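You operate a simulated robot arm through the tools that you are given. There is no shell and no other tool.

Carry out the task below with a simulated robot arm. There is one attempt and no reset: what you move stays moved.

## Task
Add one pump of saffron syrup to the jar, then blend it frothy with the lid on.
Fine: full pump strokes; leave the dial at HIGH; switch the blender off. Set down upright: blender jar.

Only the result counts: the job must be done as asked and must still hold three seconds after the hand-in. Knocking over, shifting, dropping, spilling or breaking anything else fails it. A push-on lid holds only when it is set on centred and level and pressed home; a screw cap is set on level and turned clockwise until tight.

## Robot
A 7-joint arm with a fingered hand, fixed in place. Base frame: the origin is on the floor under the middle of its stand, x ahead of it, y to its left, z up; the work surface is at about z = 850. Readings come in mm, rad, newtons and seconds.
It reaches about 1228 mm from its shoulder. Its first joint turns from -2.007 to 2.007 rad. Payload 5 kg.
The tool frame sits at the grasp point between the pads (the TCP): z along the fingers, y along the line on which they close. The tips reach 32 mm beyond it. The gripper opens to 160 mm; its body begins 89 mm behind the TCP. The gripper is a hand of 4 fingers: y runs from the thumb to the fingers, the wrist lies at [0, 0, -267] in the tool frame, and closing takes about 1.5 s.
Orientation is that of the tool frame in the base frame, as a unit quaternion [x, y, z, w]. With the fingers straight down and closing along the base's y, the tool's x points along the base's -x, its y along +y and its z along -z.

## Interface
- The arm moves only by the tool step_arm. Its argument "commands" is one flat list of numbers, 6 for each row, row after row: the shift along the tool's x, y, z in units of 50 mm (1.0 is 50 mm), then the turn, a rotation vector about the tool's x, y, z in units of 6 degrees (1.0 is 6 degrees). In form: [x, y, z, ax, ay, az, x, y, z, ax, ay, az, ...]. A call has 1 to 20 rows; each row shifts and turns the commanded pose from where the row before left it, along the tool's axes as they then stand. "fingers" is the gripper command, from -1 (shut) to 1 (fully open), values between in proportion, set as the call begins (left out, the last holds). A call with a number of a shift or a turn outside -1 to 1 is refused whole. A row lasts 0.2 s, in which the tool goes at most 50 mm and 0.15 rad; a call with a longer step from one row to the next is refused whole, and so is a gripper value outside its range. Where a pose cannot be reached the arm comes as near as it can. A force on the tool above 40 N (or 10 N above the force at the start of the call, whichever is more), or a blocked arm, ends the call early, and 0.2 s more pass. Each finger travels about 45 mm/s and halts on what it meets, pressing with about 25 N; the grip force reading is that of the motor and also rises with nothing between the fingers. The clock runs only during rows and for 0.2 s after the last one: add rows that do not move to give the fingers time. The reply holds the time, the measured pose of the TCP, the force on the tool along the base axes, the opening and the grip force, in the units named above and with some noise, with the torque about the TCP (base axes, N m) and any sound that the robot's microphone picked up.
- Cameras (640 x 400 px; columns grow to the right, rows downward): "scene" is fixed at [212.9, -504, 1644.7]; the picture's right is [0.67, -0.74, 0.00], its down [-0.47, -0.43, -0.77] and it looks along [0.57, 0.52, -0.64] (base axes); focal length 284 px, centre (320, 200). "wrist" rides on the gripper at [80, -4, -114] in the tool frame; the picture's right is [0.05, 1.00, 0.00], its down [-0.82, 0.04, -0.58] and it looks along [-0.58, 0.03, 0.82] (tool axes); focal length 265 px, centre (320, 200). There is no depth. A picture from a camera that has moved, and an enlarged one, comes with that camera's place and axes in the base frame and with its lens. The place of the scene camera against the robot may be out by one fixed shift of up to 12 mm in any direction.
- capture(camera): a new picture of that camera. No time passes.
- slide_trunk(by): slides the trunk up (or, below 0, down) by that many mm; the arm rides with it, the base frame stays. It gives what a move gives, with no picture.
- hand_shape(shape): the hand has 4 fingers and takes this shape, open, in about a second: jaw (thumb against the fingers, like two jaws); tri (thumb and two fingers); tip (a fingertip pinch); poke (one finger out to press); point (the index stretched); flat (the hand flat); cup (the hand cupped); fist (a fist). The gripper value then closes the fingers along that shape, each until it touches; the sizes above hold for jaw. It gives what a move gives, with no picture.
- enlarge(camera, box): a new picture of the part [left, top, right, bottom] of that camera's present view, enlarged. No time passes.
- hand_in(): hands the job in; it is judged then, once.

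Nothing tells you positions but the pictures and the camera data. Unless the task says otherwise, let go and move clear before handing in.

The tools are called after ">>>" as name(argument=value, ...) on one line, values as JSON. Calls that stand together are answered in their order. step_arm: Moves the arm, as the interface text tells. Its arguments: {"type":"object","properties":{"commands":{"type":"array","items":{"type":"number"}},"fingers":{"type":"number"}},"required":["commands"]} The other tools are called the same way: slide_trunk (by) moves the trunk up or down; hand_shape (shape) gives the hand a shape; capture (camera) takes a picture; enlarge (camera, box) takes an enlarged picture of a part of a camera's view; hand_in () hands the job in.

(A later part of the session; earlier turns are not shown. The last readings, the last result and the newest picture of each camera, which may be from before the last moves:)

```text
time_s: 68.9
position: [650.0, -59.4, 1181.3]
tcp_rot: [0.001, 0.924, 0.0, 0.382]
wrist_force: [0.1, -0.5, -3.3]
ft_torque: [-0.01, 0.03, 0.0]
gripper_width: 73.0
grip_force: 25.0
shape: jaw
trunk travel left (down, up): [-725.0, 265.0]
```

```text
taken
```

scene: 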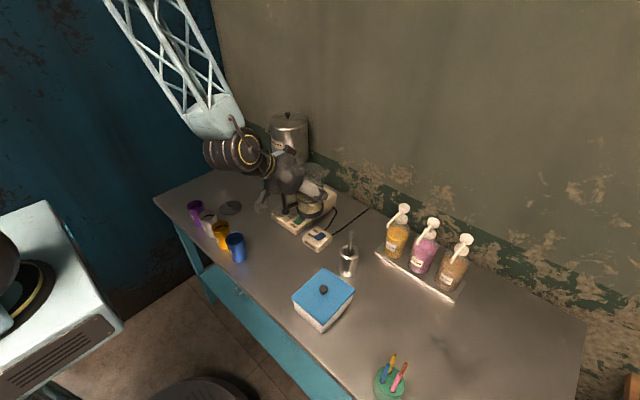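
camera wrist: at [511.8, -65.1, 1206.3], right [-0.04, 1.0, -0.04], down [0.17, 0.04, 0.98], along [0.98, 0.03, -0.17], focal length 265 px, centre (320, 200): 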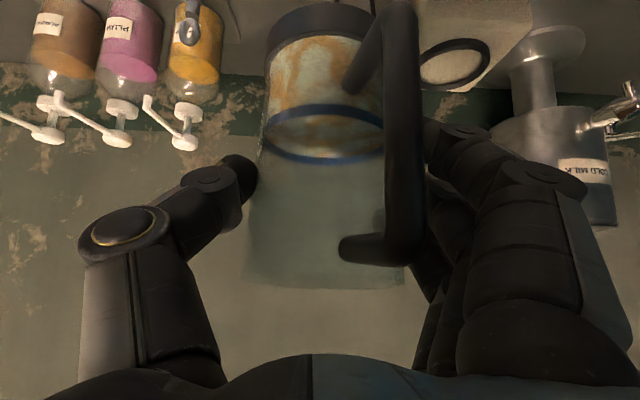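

>>> enlarge(camera="wrist", box=[380, 0, 640, 160])

>>> enlarge(camera="scene", box=[250, 130, 350, 250])

```text
2.46 times, centred on (510, 80) of wrist
camera zoom: at [511.8, -65.1, 1206.3], right [-0.04, 1.0, -0.04], down [0.17, 0.04, 0.98], along [0.98, 0.03, -0.17], focal length 653 px, centre (-148, 495)
```

zoom: 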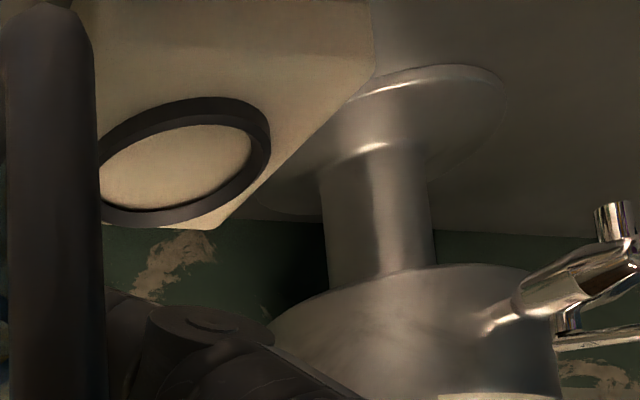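

```text
3.33 times, centred on (300, 190) of scene
camera zoom: at [212.9, -504.0, 1644.7], right [0.67, -0.74, 0.0], down [-0.47, -0.43, -0.77], along [0.57, 0.52, -0.64], focal length 946 px, centre (387, 233)
```

zoom: 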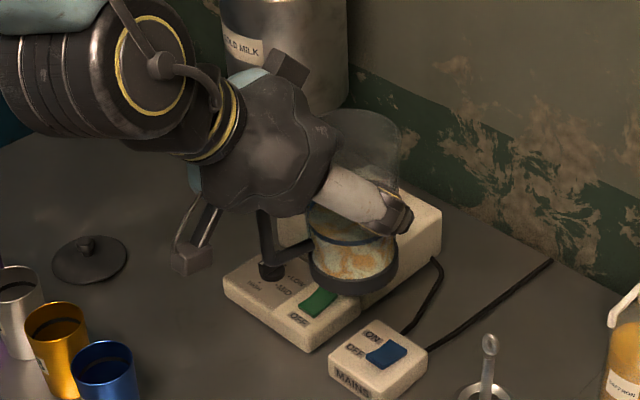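

>>> step_arm(commands=[0, -0.5, 0, 0, 0, 0, 0, -0.6, 0, 0, 0, 0, 0, 0, 0, 0, 0, 0, 0, 0, 0, 0, 0, 0])

>>> enlarge(camera="wrist", box=[400, 0, 600, 130])

```text
time_s: 69.9
position: [649.5, -115.5, 1182.2]
tcp_rot: [0.0, 0.924, -0.001, 0.382]
wrist_force: [-0.6, 0.3, -3.1]
ft_torque: [-0.02, 0.03, -0.03]
gripper_width: 72.8
grip_force: 25.0
shape: jaw
trunk travel left (down, up): [-725.0, 265.0]
```

```text
3.08 times, centred on (500, 65) of wrist
camera zoom: at [512.3, -119.2, 1207.0], right [-0.04, 1.0, -0.04], down [0.17, 0.04, 0.98], along [0.98, 0.03, -0.17], focal length 817 px, centre (-234, 615)
```

zoom: 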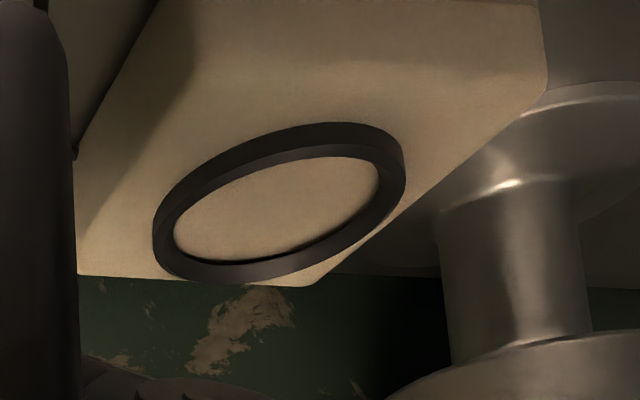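

>>> enlarge(camera="wrist", box=[230, 0, 430, 130])

>>> enlarge(camera="scene", box=[260, 140, 380, 250])

>>> enlarge(camera="wrist", box=[220, 100, 440, 300])

```text
3.08 times, centred on (330, 65) of wrist
camera zoom: at [512.3, -119.2, 1207.0], right [-0.04, 1.0, -0.04], down [0.17, 0.04, 0.98], along [0.98, 0.03, -0.17], focal length 817 px, centre (289, 615)
```

zoom: 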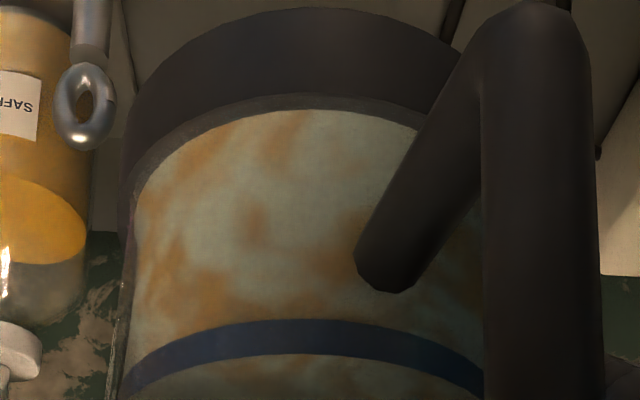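

```text
3.64 times, centred on (320, 195) of scene
camera zoom: at [212.9, -504.0, 1644.7], right [0.67, -0.74, 0.0], down [-0.47, -0.43, -0.77], along [0.57, 0.52, -0.64], focal length 1031 px, centre (320, 218)
```

zoom: 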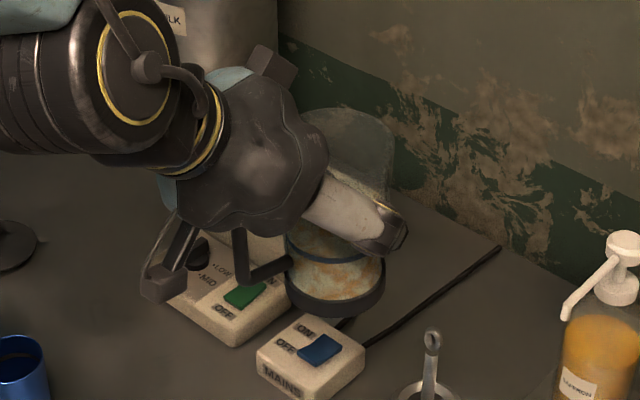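

```text
2.00 times, centred on (330, 200) of wrist
camera zoom: at [512.3, -119.2, 1207.0], right [-0.04, 1.0, -0.04], down [0.17, 0.04, 0.98], along [0.98, 0.03, -0.17], focal length 531 px, centre (300, 200)
```

zoom: 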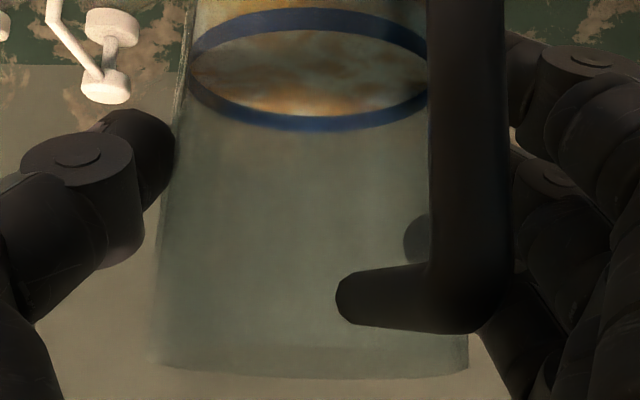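

>>> enlarge(camera="scene", box=[300, 180, 350, 240])

>>> enlarge(camera="scene", box=[260, 160, 360, 240])

```text
6.67 times, centred on (325, 210) of scene
camera zoom: at [212.9, -504.0, 1644.7], right [0.67, -0.74, 0.0], down [-0.47, -0.43, -0.77], along [0.57, 0.52, -0.64], focal length 1891 px, centre (287, 133)
```

zoom: 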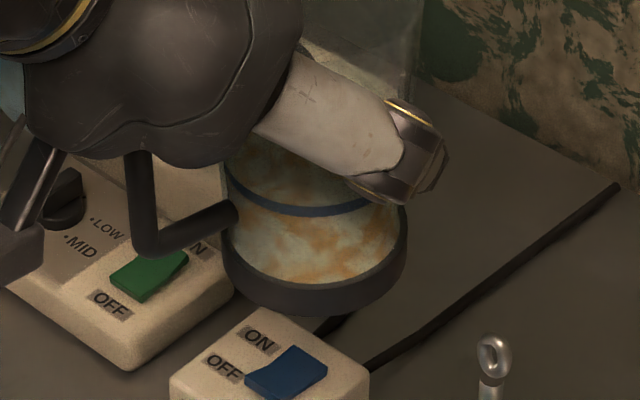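

```text
5.00 times, centred on (310, 200) of scene
camera zoom: at [212.9, -504.0, 1644.7], right [0.67, -0.74, 0.0], down [-0.47, -0.43, -0.77], along [0.57, 0.52, -0.64], focal length 1418 px, centre (370, 200)
```

zoom: 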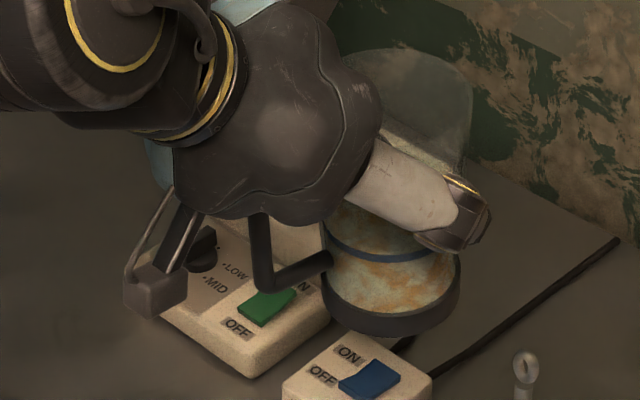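

The ring on the blender base is centred near (863.5, 134) with its top at z of about 932 and an inner diameter of about 87 mm. The jar collar is about 78 mm across and sits about 9 mm ahead of the TCP. I'll yaw 20° away from the urn and carry the jar above the base.

>>> step_arm(commands=[0, 0, 0, -0.589, 0, -0.589, 0, 0, 0, -0.589, 0, -0.589, 0, 0, 0, -0.589, 0, -0.589, 0, 0, 0, -0.589, 0, -0.589, 0, 0, 0, 0, 0, 0, -0.3017, 0.2454, 0.3017, 0, 0, 0, -0.3017, 0.2454, 0.3017, 0, 0, 0, -0.3017, 0.2454, 0.3017, 0, 0, 0, -0.3017, 0.2454, 0.3017, 0, 0, 0, -0.3017, 0.2454, 0.3017, 0, 0, 0, -0.3017, 0.2454, 0.3017, 0, 0, 0, -0.3017, 0.2454, 0.3017, 0, 0, 0, -0.3017, 0.2454, 0.3017, 0, 0, 0, -0.3017, 0.2454, 0.3017, 0, 0, 0, -0.3017, 0.2454, 0.3017, 0, 0, 0, -0.3017, 0.2454, 0.3017, 0, 0, 0, -0.3017, 0.2454, 0.3017, 0, 0, 0, -0.3017, 0.2454, 0.3017, 0, 0, 0, 0, 0, 0, 0, 0, 0])

>>> step_arm(commands=[0.424, 0, 0.424, 0, 0, 0, 0.424, 0, 0.424, 0, 0, 0, 0.424, 0, 0.424, 0, 0, 0, 0, 0, 0, 0, 0, 0, 0, 0, 0, 0, 0, 0])

>>> capture(camera="wrist")

>>> enlarge(camera="scene", box=[250, 120, 370, 240])

```text
time_s: 73.9
position: [858.0, 131.4, 1179.9]
tcp_rot: [-0.16, 0.91, 0.066, 0.376]
wrist_force: [-0.4, 0.6, -3.3]
ft_torque: [-0.02, 0.06, -0.03]
gripper_width: 72.6
grip_force: 24.6
shape: jaw
trunk travel left (down, up): [-725.0, 265.0]
```

```text
time_s: 75.1
position: [857.3, 129.2, 1090.5]
tcp_rot: [-0.16, 0.91, 0.066, 0.376]
wrist_force: [0.4, 0.6, -3.3]
ft_torque: [-0.03, 0.0, 0.0]
gripper_width: 72.8
grip_force: 24.6
shape: jaw
trunk travel left (down, up): [-725.0, 265.0]
```

```text
taken
camera wrist: at [729.4, 77.9, 1115.2], right [-0.38, 0.93, -0.04], down [0.14, 0.1, 0.98], along [0.92, 0.36, -0.17], focal length 265 px, centre (320, 200)
```

wrist: 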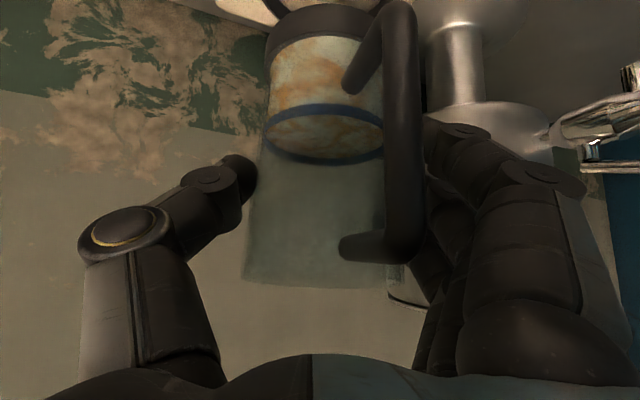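

```text
3.33 times, centred on (310, 180) of scene
camera zoom: at [212.9, -504.0, 1644.7], right [0.67, -0.74, 0.0], down [-0.47, -0.43, -0.77], along [0.57, 0.52, -0.64], focal length 946 px, centre (353, 267)
```

zoom: 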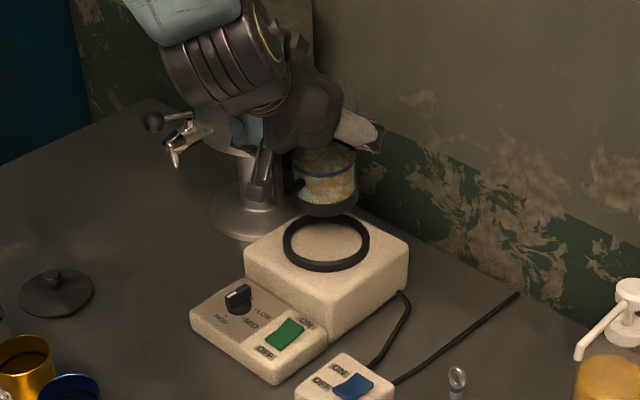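

>>> enlarge(camera="scene", box=[290, 160, 340, 220])

```text
6.67 times, centred on (315, 190) of scene
camera zoom: at [212.9, -504.0, 1644.7], right [0.67, -0.74, 0.0], down [-0.47, -0.43, -0.77], along [0.57, 0.52, -0.64], focal length 1891 px, centre (353, 267)
```

zoom: 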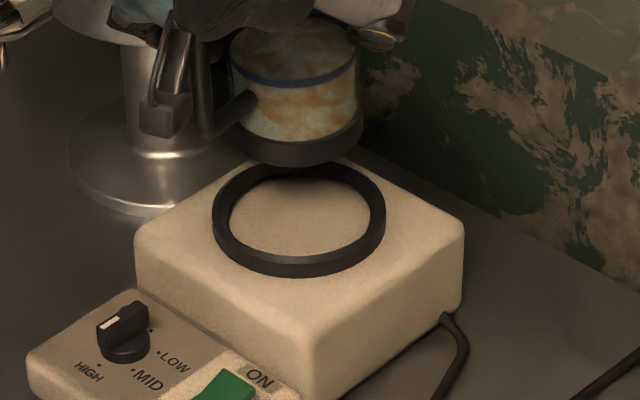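

>>> step_arm(commands=[0.024, 0.023, -0.024, 0, 0, 0, 0.32, 0, 0.32, 0, 0, 0, 0.32, 0, 0.32, 0, 0, 0, 0, 0, 0, 0, 0, 0, 0, 0, 0, 0, 0, 0])

>>> enlarge(camera="scene", box=[290, 160, 340, 220])

>>> capture(camera="wrist")

```text
time_s: 76.3
position: [854.2, 129.6, 1044.6]
tcp_rot: [-0.16, 0.911, 0.066, 0.376]
wrist_force: [0.3, 0.5, -3.3]
ft_torque: [-0.02, 0.02, -0.04]
gripper_width: 72.5
grip_force: 25.1
shape: jaw
trunk travel left (down, up): [-725.0, 265.0]
```

```text
6.67 times, centred on (315, 190) of scene
camera zoom: at [212.9, -504.0, 1644.7], right [0.67, -0.74, 0.0], down [-0.47, -0.43, -0.77], along [0.57, 0.52, -0.64], focal length 1891 px, centre (353, 267)
```

zoom: 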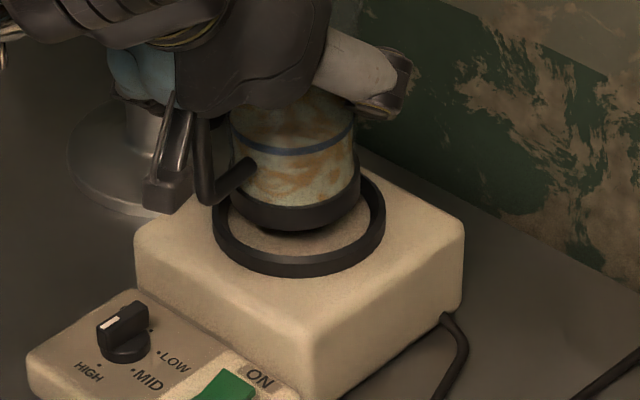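

```text
taken
camera wrist: at [727.0, 78.0, 1070.3], right [-0.38, 0.93, -0.04], down [0.14, 0.1, 0.98], along [0.92, 0.36, -0.17], focal length 265 px, centre (320, 200)
```

wrist: 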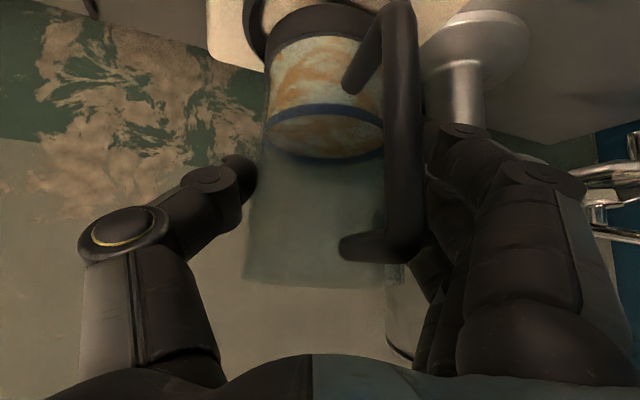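

>>> step_arm(commands=[0.1414, 0, 0.1414, 0, 0, 0, 0.1414, 0, 0.1414, 0, 0, 0, 0.0566, 0, 0.0566, 0, 0, 0, 0, 0, 0, 0, 0, 0])

>>> enlarge(camera="scene", box=[290, 160, 340, 220])

```text
time_s: 77.3
position: [855.5, 131.0, 1021.6]
tcp_rot: [-0.16, 0.91, 0.066, 0.377]
wrist_force: [-0.7, -0.7, -4.4]
ft_torque: [-0.01, 0.01, 0.02]
gripper_width: 72.4
grip_force: 25.1
shape: jaw
trunk travel left (down, up): [-725.0, 265.0]
```

```text
6.67 times, centred on (315, 190) of scene
camera zoom: at [212.9, -504.0, 1644.7], right [0.67, -0.74, 0.0], down [-0.47, -0.43, -0.77], along [0.57, 0.52, -0.64], focal length 1891 px, centre (353, 267)
```

zoom: 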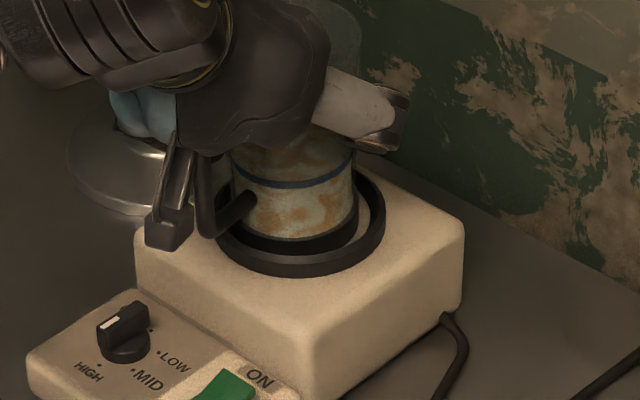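

>>> step_arm(commands=[-0.012, -0.04, 0.012, 0, 0, 0, 0.0424, 0, 0.0424, 0, 0, 0, 0.0283, 0, 0.0283, 0, 0, 0, 0, 0, 0, 0, 0, 0])

>>> capture(camera="wrist")

>>> enlarge(camera="scene", box=[290, 160, 340, 220])

```text
time_s: 78.3
position: [857.2, 130.1, 1018.3]
tcp_rot: [-0.16, 0.909, 0.066, 0.379]
wrist_force: [4.9, 1.1, 18.0]
ft_torque: [0.08, -0.03, 0.01]
gripper_width: 72.5
grip_force: 24.9
shape: jaw
trunk travel left (down, up): [-725.0, 265.0]
```

```text
taken
camera wrist: at [728.1, 78.0, 1043.0], right [-0.38, 0.93, -0.04], down [0.14, 0.1, 0.99], along [0.92, 0.36, -0.17], focal length 265 px, centre (320, 200)
```

wrist: 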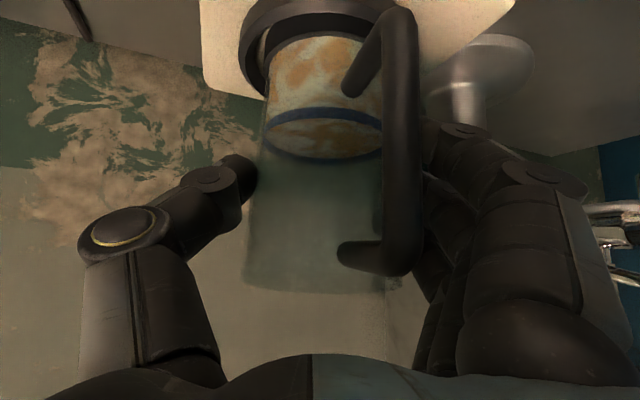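

```text
6.67 times, centred on (315, 190) of scene
camera zoom: at [212.9, -504.0, 1644.7], right [0.67, -0.74, 0.0], down [-0.47, -0.43, -0.77], along [0.57, 0.52, -0.64], focal length 1891 px, centre (353, 267)
```

zoom: 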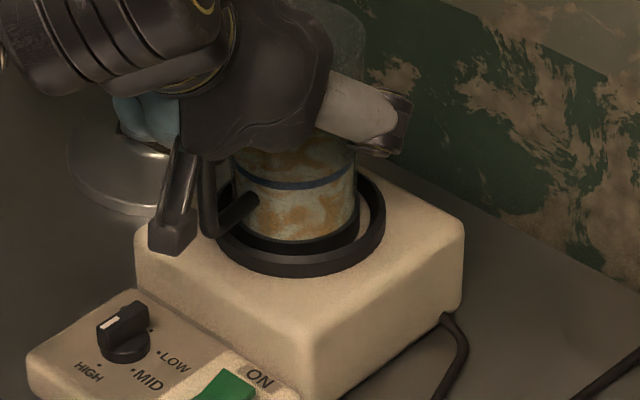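

The jar has landed inside the ring; the upward force is +18 N at a jar bottom of about 925. I'll ease the pressure and release.

>>> step_arm(commands=[-0.03, 0, -0.03, 0, 0, 0, 0, 0, 0, 0, 0, 0])

>>> step_arm(commands=[0, 0, 0, 0, 0, 0, 0, 0, 0, 0, 0, 0, 0, 0, 0, 0, 0, 0, 0, 0, 0, 0, 0, 0, 0, 0, 0, 0, 0, 0], fingers=0.3)

>>> capture(camera="wrist")

>>> enlarge(camera="scene", box=[290, 160, 340, 220])

```text
time_s: 78.9
position: [854.6, 129.2, 1018.5]
tcp_rot: [-0.159, 0.91, 0.066, 0.377]
wrist_force: [3.4, 1.6, 9.9]
ft_torque: [0.1, 0.04, -0.01]
gripper_width: 72.3
grip_force: 25.2
shape: jaw
trunk travel left (down, up): [-725.0, 265.0]
```

```text
time_s: 80.1
position: [855.3, 128.5, 1018.8]
tcp_rot: [-0.159, 0.911, 0.067, 0.376]
wrist_force: [0.4, -0.5, 0.1]
ft_torque: [0.0, 0.01, 0.01]
gripper_width: 103.7
grip_force: 0.1
shape: jaw
trunk travel left (down, up): [-725.0, 265.0]
```

```text
taken
camera wrist: at [727.2, 77.7, 1043.7], right [-0.38, 0.93, -0.04], down [0.14, 0.1, 0.98], along [0.92, 0.36, -0.17], focal length 265 px, centre (320, 200)
```

wrist: 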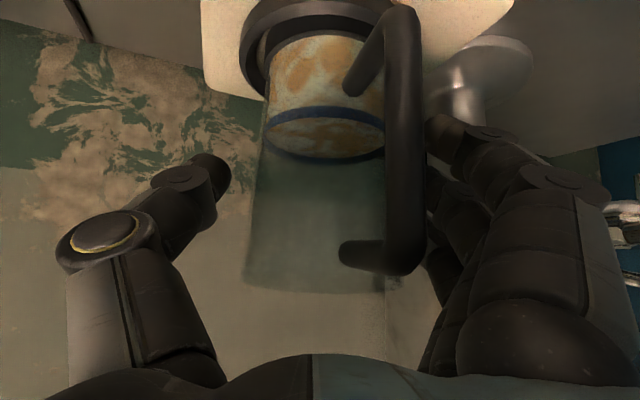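

```text
6.67 times, centred on (315, 190) of scene
camera zoom: at [212.9, -504.0, 1644.7], right [0.67, -0.74, 0.0], down [-0.47, -0.43, -0.77], along [0.57, 0.52, -0.64], focal length 1891 px, centre (353, 267)
```

zoom: 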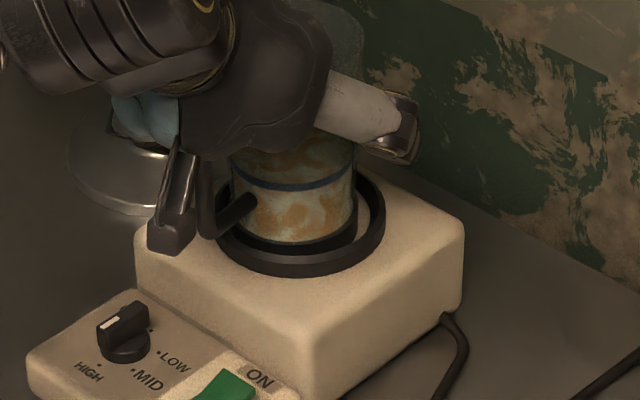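

Released cleanly with zero force. Backing out along the hand axis and then up.

>>> step_arm(commands=[0, 0, -0.3, 0, 0, 0, 0, 0, -0.5, 0, 0, 0, 0, 0, -0.6, 0, 0, 0, 0, 0, -0.7, 0, 0, 0, -0.4, 0, -0.6, 0, 0, 0, -0.4, 0, -0.6, 0, 0, 0, 0, 0, 0, 0, 0, 0, 0, 0, 0, 0, 0, 0])

>>> capture(camera="wrist")

>>> enlarge(camera="scene", box=[250, 120, 370, 240])

```text
time_s: 81.9
position: [770.1, 98.9, 1164.0]
tcp_rot: [-0.159, 0.91, 0.066, 0.377]
wrist_force: [-0.6, -0.3, 0.6]
ft_torque: [-0.03, 0.04, -0.01]
gripper_width: 103.8
grip_force: 0.1
shape: jaw
trunk travel left (down, up): [-725.0, 265.0]
```

```text
taken
camera wrist: at [642.9, 48.0, 1188.8], right [-0.37, 0.93, -0.04], down [0.14, 0.1, 0.98], along [0.92, 0.36, -0.17], focal length 265 px, centre (320, 200)
```

wrist: 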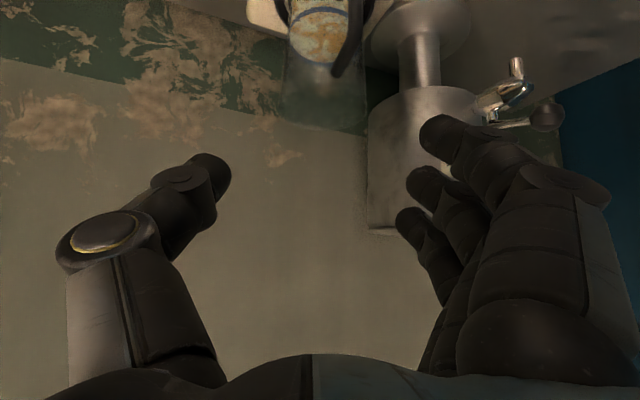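

```text
3.33 times, centred on (310, 180) of scene
camera zoom: at [212.9, -504.0, 1644.7], right [0.67, -0.74, 0.0], down [-0.47, -0.43, -0.77], along [0.57, 0.52, -0.64], focal length 946 px, centre (353, 267)
```

zoom: 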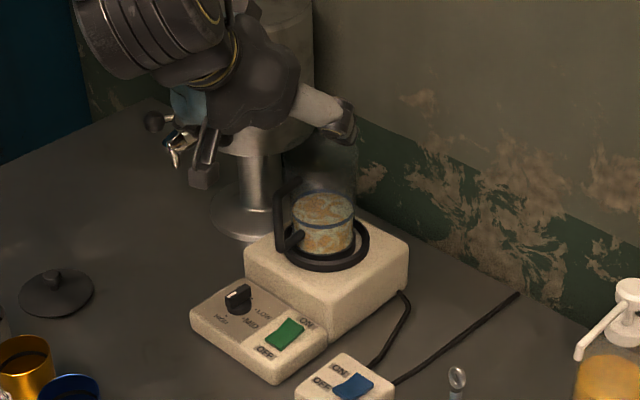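

>>> step_arm(commands=[-0.4, 0, -0.4, 0, 0, 0, -0.3, 0, -0.5, 0, 0, 0, 0, 0, 0, 0.589, 0, 0.589, 0, 0, 0, 0.589, 0, 0.589, 0, 0, 0, 0.589, 0, 0.589, 0, 0, 0, 0.589, 0, 0.589, 0, 0, 0, 0, 0.9375, 0, 0, 0, 0, 0, 0.9375, 0, 0, 0, 0, 0, 0.9375, 0, 0, 0, 0, 0, 0.9375, 0, 0, 0, 0, 0, 0.9375, 0, 0, 0, 0, 0, 0.9375, 0, 0, 0, 0, 0, 0.9375, 0, 0, 0, 0, 0, 0.9375, 0, 0, 0, 0, 0, 0, 0], fingers=1)

>>> capture(camera="wrist")

>>> enlarge(camera="scene", box=[280, 140, 350, 220])

```text
time_s: 85.1
position: [765.5, 97.2, 1220.4]
tcp_rot: [0.0, 1.0, 0.0, 0.0]
wrist_force: [-0.4, -0.1, 0.4]
ft_torque: [0.01, -0.04, 0.04]
gripper_width: 159.9
grip_force: 0.0
shape: jaw
trunk travel left (down, up): [-725.0, 265.0]
```

```text
taken
camera wrist: at [684.9, 92.3, 1336.0], right [-0.05, 1.0, 0.0], down [0.82, 0.04, 0.58], along [0.58, 0.03, -0.82], focal length 265 px, centre (320, 200)
```

wrist: 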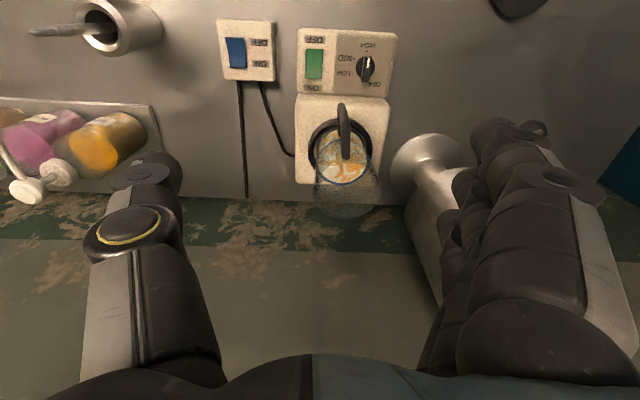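

```text
5.00 times, centred on (315, 180) of scene
camera zoom: at [212.9, -504.0, 1644.7], right [0.67, -0.74, 0.0], down [-0.47, -0.43, -0.77], along [0.57, 0.52, -0.64], focal length 1418 px, centre (345, 300)
```

zoom: 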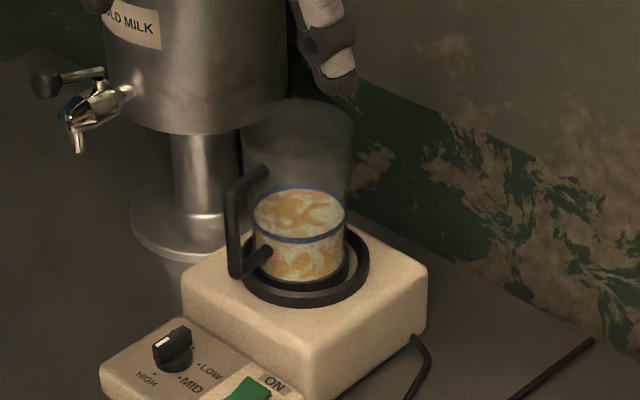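

>>> enlarge(camera="wrist", box=[280, 80, 420, 230])

>>> enlarge(camera="wrist", box=[210, 10, 410, 110])

```text
2.67 times, centred on (350, 155) of wrist
camera zoom: at [684.9, 92.3, 1336.0], right [-0.05, 1.0, 0.0], down [0.82, 0.04, 0.58], along [0.58, 0.03, -0.82], focal length 708 px, centre (240, 320)
```

zoom: 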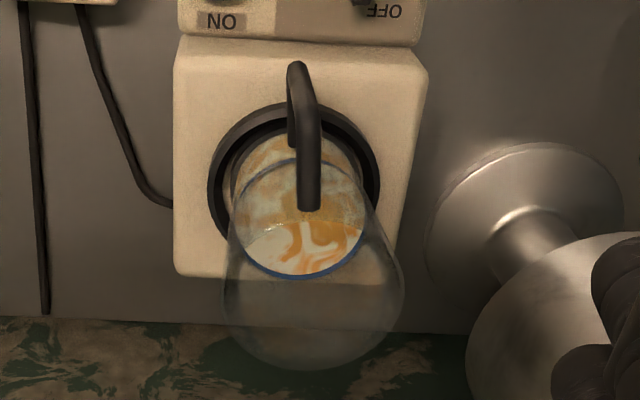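

```text
3.20 times, centred on (310, 60) of wrist
camera zoom: at [684.9, 92.3, 1336.0], right [-0.05, 1.0, 0.0], down [0.82, 0.04, 0.58], along [0.58, 0.03, -0.82], focal length 849 px, centre (352, 648)
```

zoom: 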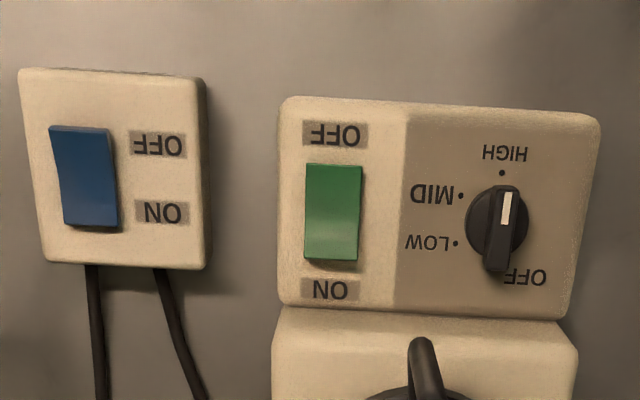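

The dial's white mark already points at HIGH. The green rocker is near (747, 86, 887) and the mains rocker near (738, -29, 887). I'll look at the jar rim from above for an accurate lid position.

>>> step_arm(commands=[-0.7, 0.2, 0, 0, 0, 0, -0.7, 0.2, 0, 0, 0, 0, -0.7, 0.2, 0, 0, 0, 0, -0.6, 0, 0, 0, 0, 0, 0, 0, 0, 0, 0, 0, 0, 0, 0, 0, 0, 0], fingers=0)

>>> capture(camera="wrist")

>>> enlarge(camera="wrist", box=[240, 0, 400, 130])

```text
time_s: 86.5
position: [898.8, 127.8, 1220.2]
tcp_rot: [0.0, 1.0, 0.0, 0.0]
wrist_force: [-1.0, 0.6, -0.1]
ft_torque: [-0.02, -0.02, 0.01]
gripper_width: 81.1
grip_force: 0.2
shape: jaw
trunk travel left (down, up): [-725.0, 265.0]
```

```text
taken
camera wrist: at [818.5, 122.9, 1334.7], right [-0.05, 1.0, 0.0], down [0.82, 0.04, 0.58], along [0.58, 0.03, -0.82], focal length 265 px, centre (320, 200)
```

wrist: 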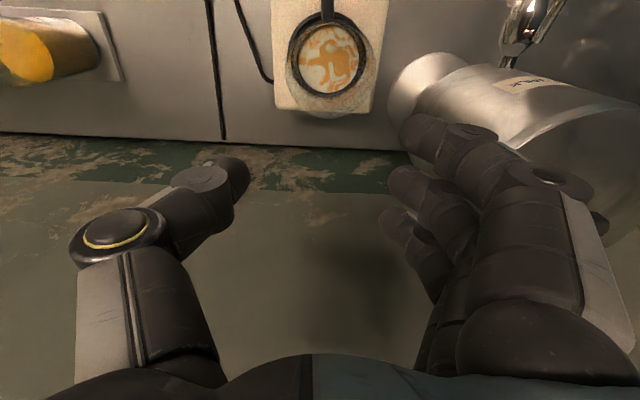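

```text
3.08 times, centred on (320, 65) of wrist
camera zoom: at [818.5, 122.9, 1334.7], right [-0.05, 1.0, 0.0], down [0.82, 0.04, 0.58], along [0.58, 0.03, -0.82], focal length 817 px, centre (320, 615)
```

zoom: 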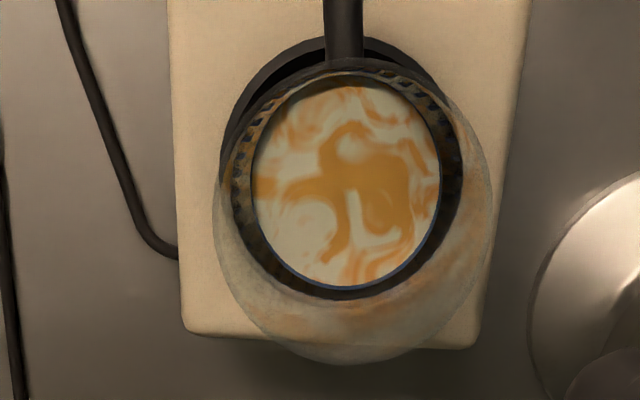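

The jar rim is centred at (866.4, 135.0) with z of about 1050. Now I'll go look at the lid near (628, 381).

>>> step_arm(commands=[0.8, 0, 0, 0, 0, 0, 0.8, 0, 0, 0, 0, 0, 0.8, 0, 0, 0, 0, 0, 0.8, 0, 0, 0, 0, 0, 0.8, 0, 0, 0, 0, 0, 0.197, 0.843, 0, 0, 0, 0, 0.197, 0.843, 0, 0, 0, 0, 0.197, 0.843, 0, 0, 0, 0, 0.197, 0.843, 0, 0, 0, 0, 0.197, 0.843, 0, 0, 0, 0, 0.197, 0.843, 0, 0, 0, 0, 0, 0, 0.8, 0, 0, 0, 0, 0, 0.6, 0, 0, 0, 0, 0, 0, 0, 0, 0])

>>> capture(camera="wrist")

>>> capture(camera="scene")

```text
time_s: 89.5
position: [641.2, 379.9, 1150.0]
tcp_rot: [0.0, 1.0, -0.001, 0.0]
wrist_force: [-0.3, 0.1, 0.3]
ft_torque: [0.0, 0.01, -0.01]
gripper_width: 80.6
grip_force: 0.1
shape: jaw
trunk travel left (down, up): [-725.0, 265.0]
```

```text
taken
camera wrist: at [561.2, 375.0, 1265.1], right [-0.05, 1.0, 0.0], down [0.82, 0.04, 0.58], along [0.58, 0.03, -0.82], focal length 265 px, centre (320, 200)
```

wrist: 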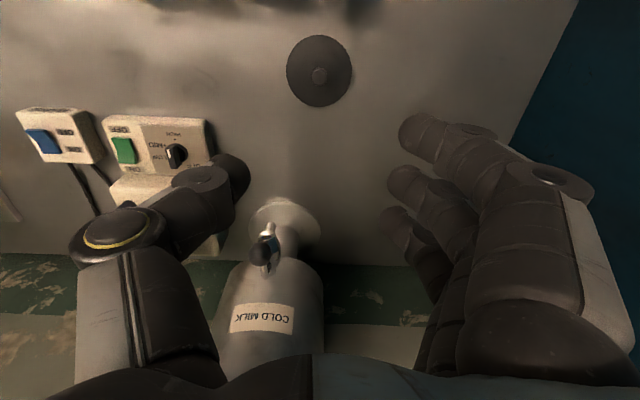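

```text
taken
```

scene: 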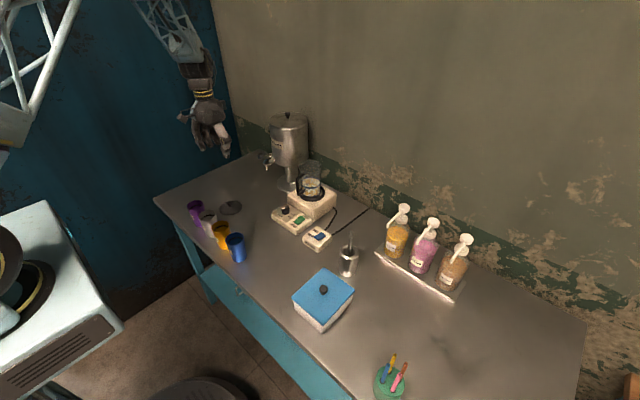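

>>> enlarge(camera="wrist", box=[260, 20, 380, 120])

>>> enlarge(camera="scene", box=[180, 180, 260, 270])

>>> enlarge(camera="scene", box=[260, 190, 340, 260])

```text
4.00 times, centred on (320, 70) of wrist
camera zoom: at [561.2, 375.0, 1265.1], right [-0.05, 1.0, 0.0], down [0.82, 0.04, 0.58], along [0.58, 0.03, -0.82], focal length 1062 px, centre (320, 720)
```

zoom: 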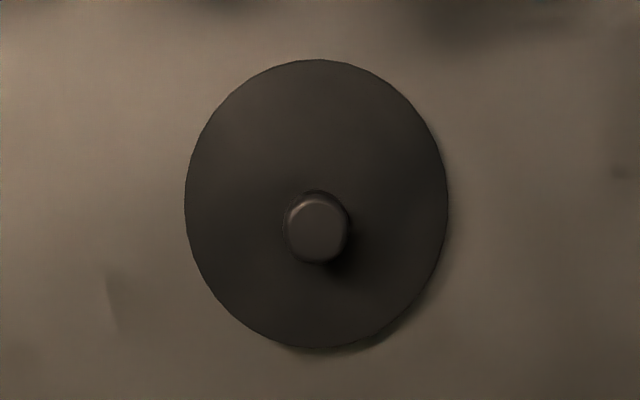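

```text
4.44 times, centred on (220, 225) of scene
camera zoom: at [212.9, -504.0, 1644.7], right [0.67, -0.74, 0.0], down [-0.47, -0.43, -0.77], along [0.57, 0.52, -0.64], focal length 1261 px, centre (764, 89)
```

zoom: 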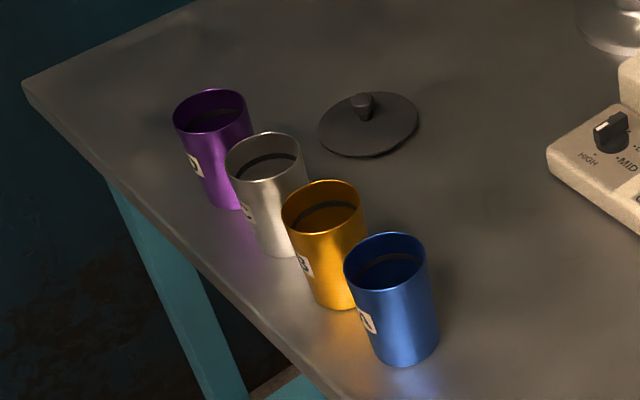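

```text
5.71 times, centred on (300, 225) of scene
camera zoom: at [212.9, -504.0, 1644.7], right [0.67, -0.74, 0.0], down [-0.47, -0.43, -0.77], along [0.57, 0.52, -0.64], focal length 1621 px, centre (434, 57)
```

zoom: 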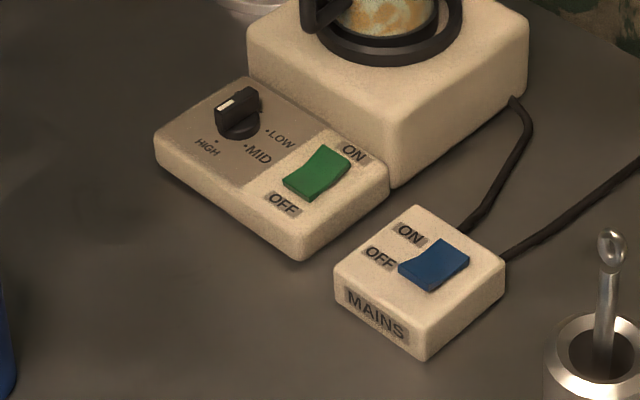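

The lid is a disc about 91 mm across at (627, 377) with a knob about 21 mm wide whose top is at z of about 886. I'll try the tri and tip shapes in free air to see which pinches a small knob best.

>>> hand_shape(shape="tri")

>>> capture(camera="wrist")

>>> enlarge(camera="scene", box=[160, 60, 260, 180])

>>> hand_shape(shape="tip")

>>> capture(camera="wrist")

>>> enlarge(camera="scene", box=[160, 60, 260, 180])

```text
time_s: 90.4
position: [642.8, 379.7, 1149.7]
tcp_rot: [0.0, 1.0, 0.0, 0.0]
wrist_force: [1.2, 0.6, -0.3]
ft_torque: [0.0, 0.0, 0.02]
gripper_width: 159.8
grip_force: 0.1
shape: tri
trunk travel left (down, up): [-725.0, 265.0]
```

```text
taken
camera wrist: at [561.4, 375.3, 1265.1], right [-0.05, 1.0, 0.0], down [0.82, 0.04, 0.58], along [0.58, 0.03, -0.82], focal length 265 px, centre (320, 200)
```

wrist: 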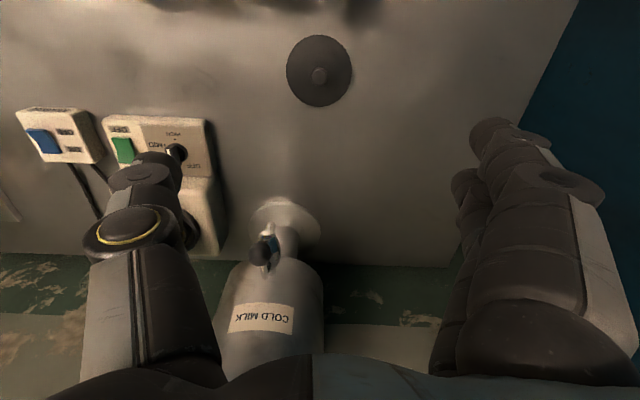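

```text
3.33 times, centred on (210, 120) of scene
camera zoom: at [212.9, -504.0, 1644.7], right [0.67, -0.74, 0.0], down [-0.47, -0.43, -0.77], along [0.57, 0.52, -0.64], focal length 946 px, centre (687, 467)
```

zoom: 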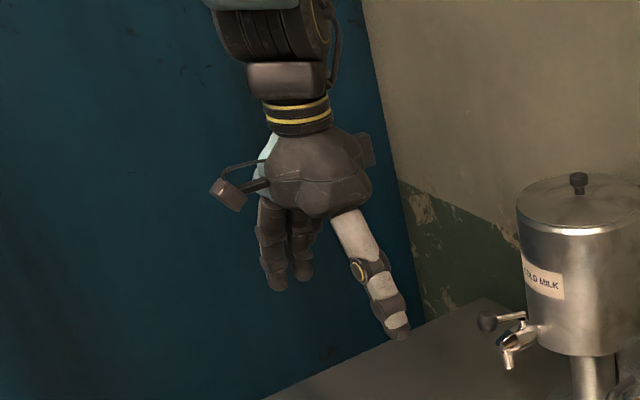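

```text
time_s: 91.3
position: [642.8, 379.9, 1149.8]
tcp_rot: [0.0, 1.0, 0.0, 0.0]
wrist_force: [0.6, 0.2, -0.3]
ft_torque: [0.01, 0.03, 0.03]
gripper_width: 159.8
grip_force: 0.0
shape: tip
trunk travel left (down, up): [-725.0, 265.0]
```

```text
taken
camera wrist: at [561.3, 375.3, 1265.2], right [-0.05, 1.0, 0.0], down [0.82, 0.04, 0.58], along [0.58, 0.03, -0.82], focal length 265 px, centre (320, 200)
```

wrist: 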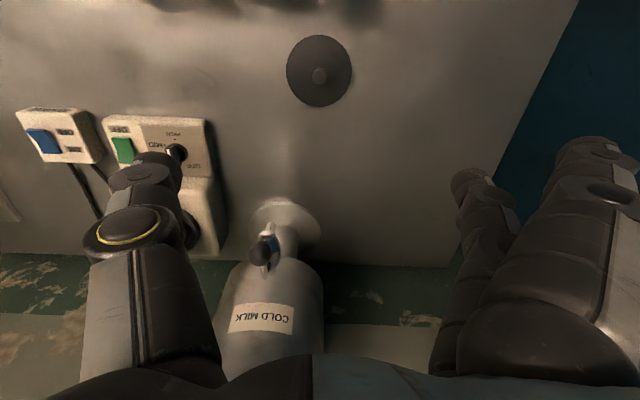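

```text
3.33 times, centred on (210, 120) of scene
camera zoom: at [212.9, -504.0, 1644.7], right [0.67, -0.74, 0.0], down [-0.47, -0.43, -0.77], along [0.57, 0.52, -0.64], focal length 946 px, centre (687, 467)
```

zoom: 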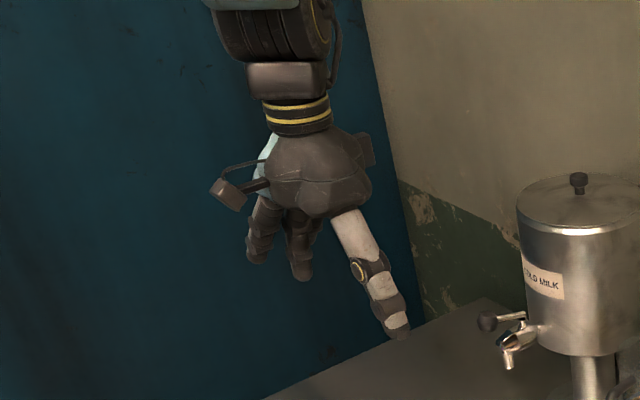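

>>> step_arm(commands=[0, 0, 0, 0, 0, 0, 0, 0, 0, 0, 0, 0, 0, 0, 0, 0, 0, 0, 0, 0, 0, 0, 0, 0, 0, 0, 0, 0, 0, 0, 0, 0, 0, 0, 0, 0, 0, 0, 0, 0, 0, 0], fingers=-0.75)

>>> capture(camera="wrist")

>>> enlarge(camera="scene", box=[170, 80, 240, 180])

```text
time_s: 92.9
position: [641.3, 380.3, 1149.4]
tcp_rot: [0.0, 1.0, 0.0, 0.0]
wrist_force: [-0.1, -0.1, -0.3]
ft_torque: [-0.01, -0.02, 0.02]
gripper_width: 20.6
grip_force: 0.1
shape: tip
trunk travel left (down, up): [-725.0, 265.0]
```

```text
taken
camera wrist: at [561.3, 375.3, 1265.2], right [-0.05, 1.0, 0.0], down [0.82, 0.04, 0.58], along [0.58, 0.03, -0.82], focal length 265 px, centre (320, 200)
```

wrist: 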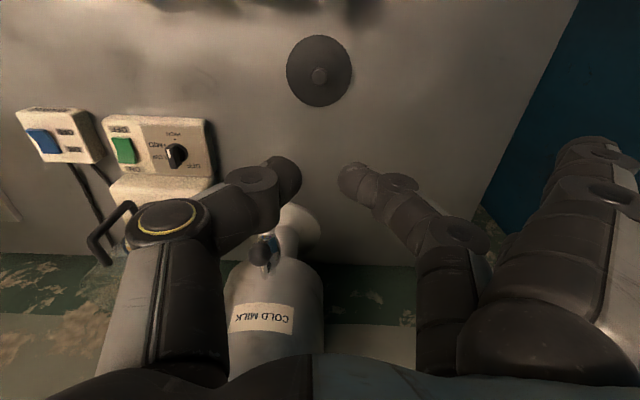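

```text
4.00 times, centred on (205, 130) of scene
camera zoom: at [212.9, -504.0, 1644.7], right [0.67, -0.74, 0.0], down [-0.47, -0.43, -0.77], along [0.57, 0.52, -0.64], focal length 1135 px, centre (780, 480)
```

zoom: 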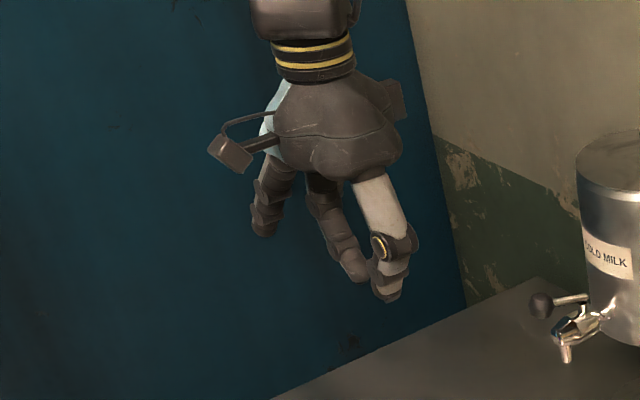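

The tip shape pinches with thumb and middle finger around the TCP centre, so I'll use it for the lid knob. I'll open to about 60 mm and descend above the lid.

>>> step_arm(commands=[0.0665, -0.009, 0.9, 0, 0, 0, 0.0665, -0.009, 0.9, 0, 0, 0, 0.0665, -0.009, 0.9, 0, 0, 0, 0.0665, -0.009, 0.9, 0, 0, 0, 0, 0, 0, 0, 0, 0, 0, 0, 0, 0, 0, 0], fingers=-0.25)

>>> capture(camera="wrist")

>>> enlarge(camera="scene", box=[180, 140, 280, 260])

```text
time_s: 94.3
position: [628.6, 379.5, 968.6]
tcp_rot: [0.0, 1.0, -0.001, 0.0]
wrist_force: [0.6, -0.8, -0.2]
ft_torque: [0.01, -0.01, -0.01]
gripper_width: 59.6
grip_force: 0.0
shape: tip
trunk travel left (down, up): [-725.0, 265.0]
```

```text
taken
camera wrist: at [547.8, 375.2, 1085.2], right [-0.05, 1.0, 0.0], down [0.82, 0.04, 0.58], along [0.58, 0.03, -0.82], focal length 265 px, centre (320, 200)
```

wrist: 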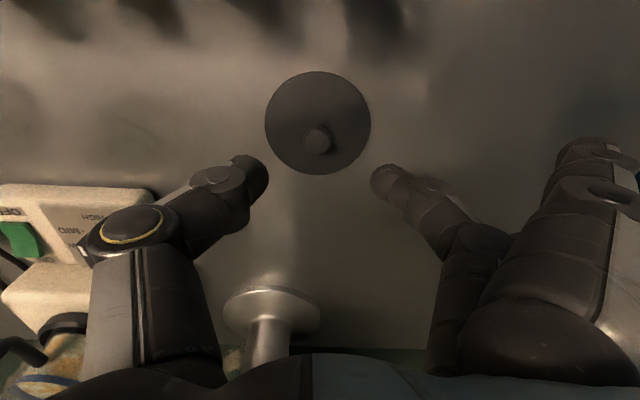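

```text
3.33 times, centred on (230, 200) of scene
camera zoom: at [212.9, -504.0, 1644.7], right [0.67, -0.74, 0.0], down [-0.47, -0.43, -0.77], along [0.57, 0.52, -0.64], focal length 946 px, centre (620, 200)
```

zoom: 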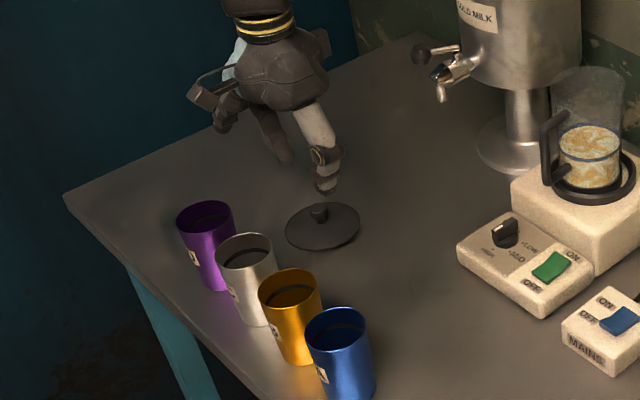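

>>> enlarge(camera="wrist", box=[250, 60, 390, 190])

```text
3.08 times, centred on (320, 125) of wrist
camera zoom: at [547.8, 375.2, 1085.2], right [-0.05, 1.0, 0.0], down [0.82, 0.04, 0.58], along [0.58, 0.03, -0.82], focal length 817 px, centre (320, 431)
```

zoom: 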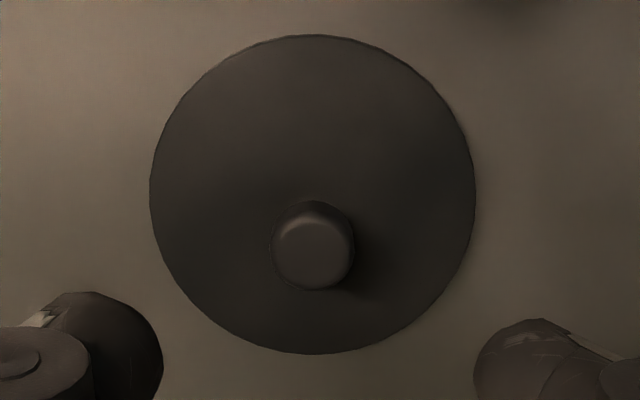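

>>> step_arm(commands=[-0.048, -0.04, 0.5, 0, 0, 0, 0, 0, 0.4, 0, 0, 0, 0, 0, 0, 0, 0, 0, 0, 0, 0, 0, 0, 0])

>>> capture(camera="wrist")

>>> enlarge(camera="scene", box=[200, 150, 270, 230])

```text
time_s: 95.3
position: [631.1, 377.2, 924.4]
tcp_rot: [0.0, 1.0, 0.0, 0.0]
wrist_force: [-0.2, -0.2, -1.8]
ft_torque: [0.04, 0.0, -0.01]
gripper_width: 59.5
grip_force: 0.1
shape: tip
trunk travel left (down, up): [-725.0, 265.0]
```

```text
taken
camera wrist: at [550.1, 372.0, 1039.0], right [-0.05, 1.0, 0.0], down [0.82, 0.04, 0.58], along [0.58, 0.03, -0.82], focal length 265 px, centre (320, 200)
```

wrist: 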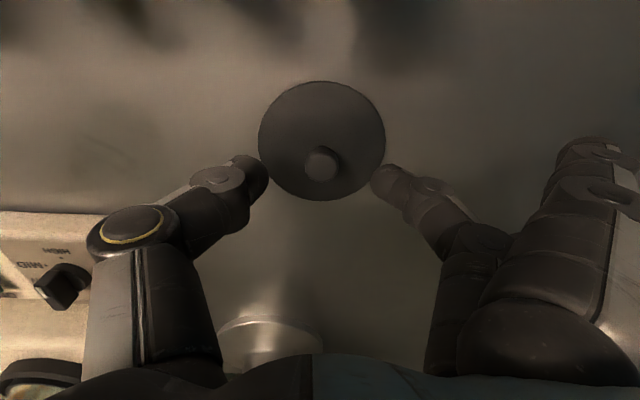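

```text
5.00 times, centred on (235, 190) of scene
camera zoom: at [212.9, -504.0, 1644.7], right [0.67, -0.74, 0.0], down [-0.47, -0.43, -0.77], along [0.57, 0.52, -0.64], focal length 1418 px, centre (745, 250)
```

zoom: 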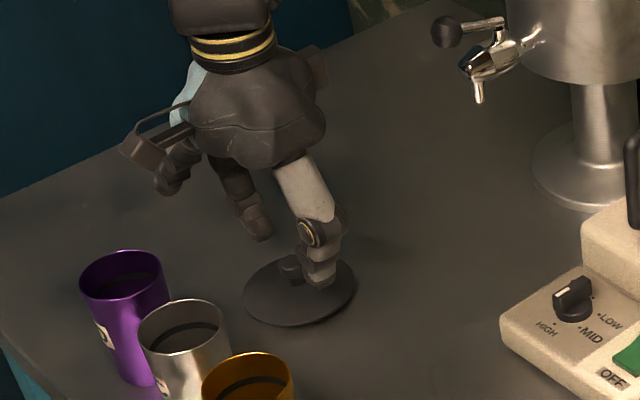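

>>> step_arm(commands=[0, 0.02, 0.2, 0, 0, 0, 0, 0, 0.2, 0, 0, 0, 0, 0, 0, 0, 0, 0, 0, 0, 0, 0, 0, 0])

>>> capture(camera="wrist")

>>> enlarge(camera="scene", box=[200, 170, 260, 230])

```text
time_s: 96.3
position: [630.5, 378.0, 903.9]
tcp_rot: [0.0, 1.0, -0.001, 0.0]
wrist_force: [-0.1, -0.4, 0.0]
ft_torque: [-0.03, -0.03, -0.01]
gripper_width: 59.4
grip_force: 0.1
shape: tip
trunk travel left (down, up): [-725.0, 265.0]
```

```text
taken
camera wrist: at [550.7, 373.0, 1019.7], right [-0.05, 1.0, 0.0], down [0.82, 0.04, 0.58], along [0.58, 0.03, -0.82], focal length 265 px, centre (320, 200)
```

wrist: 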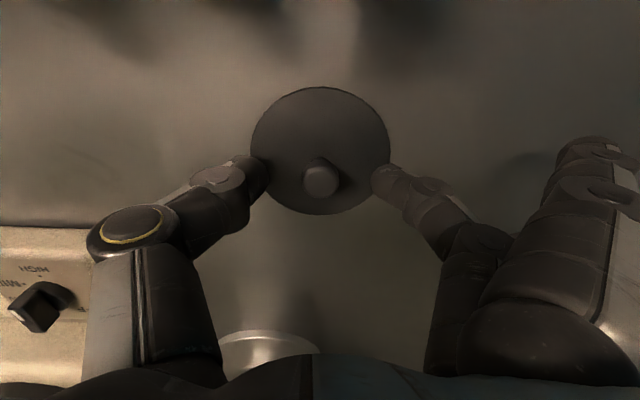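

```text
6.67 times, centred on (230, 200) of scene
camera zoom: at [212.9, -504.0, 1644.7], right [0.67, -0.74, 0.0], down [-0.47, -0.43, -0.77], along [0.57, 0.52, -0.64], focal length 1891 px, centre (920, 200)
```

zoom: 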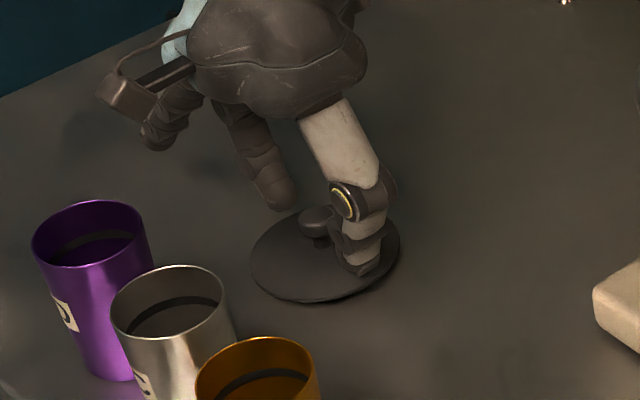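

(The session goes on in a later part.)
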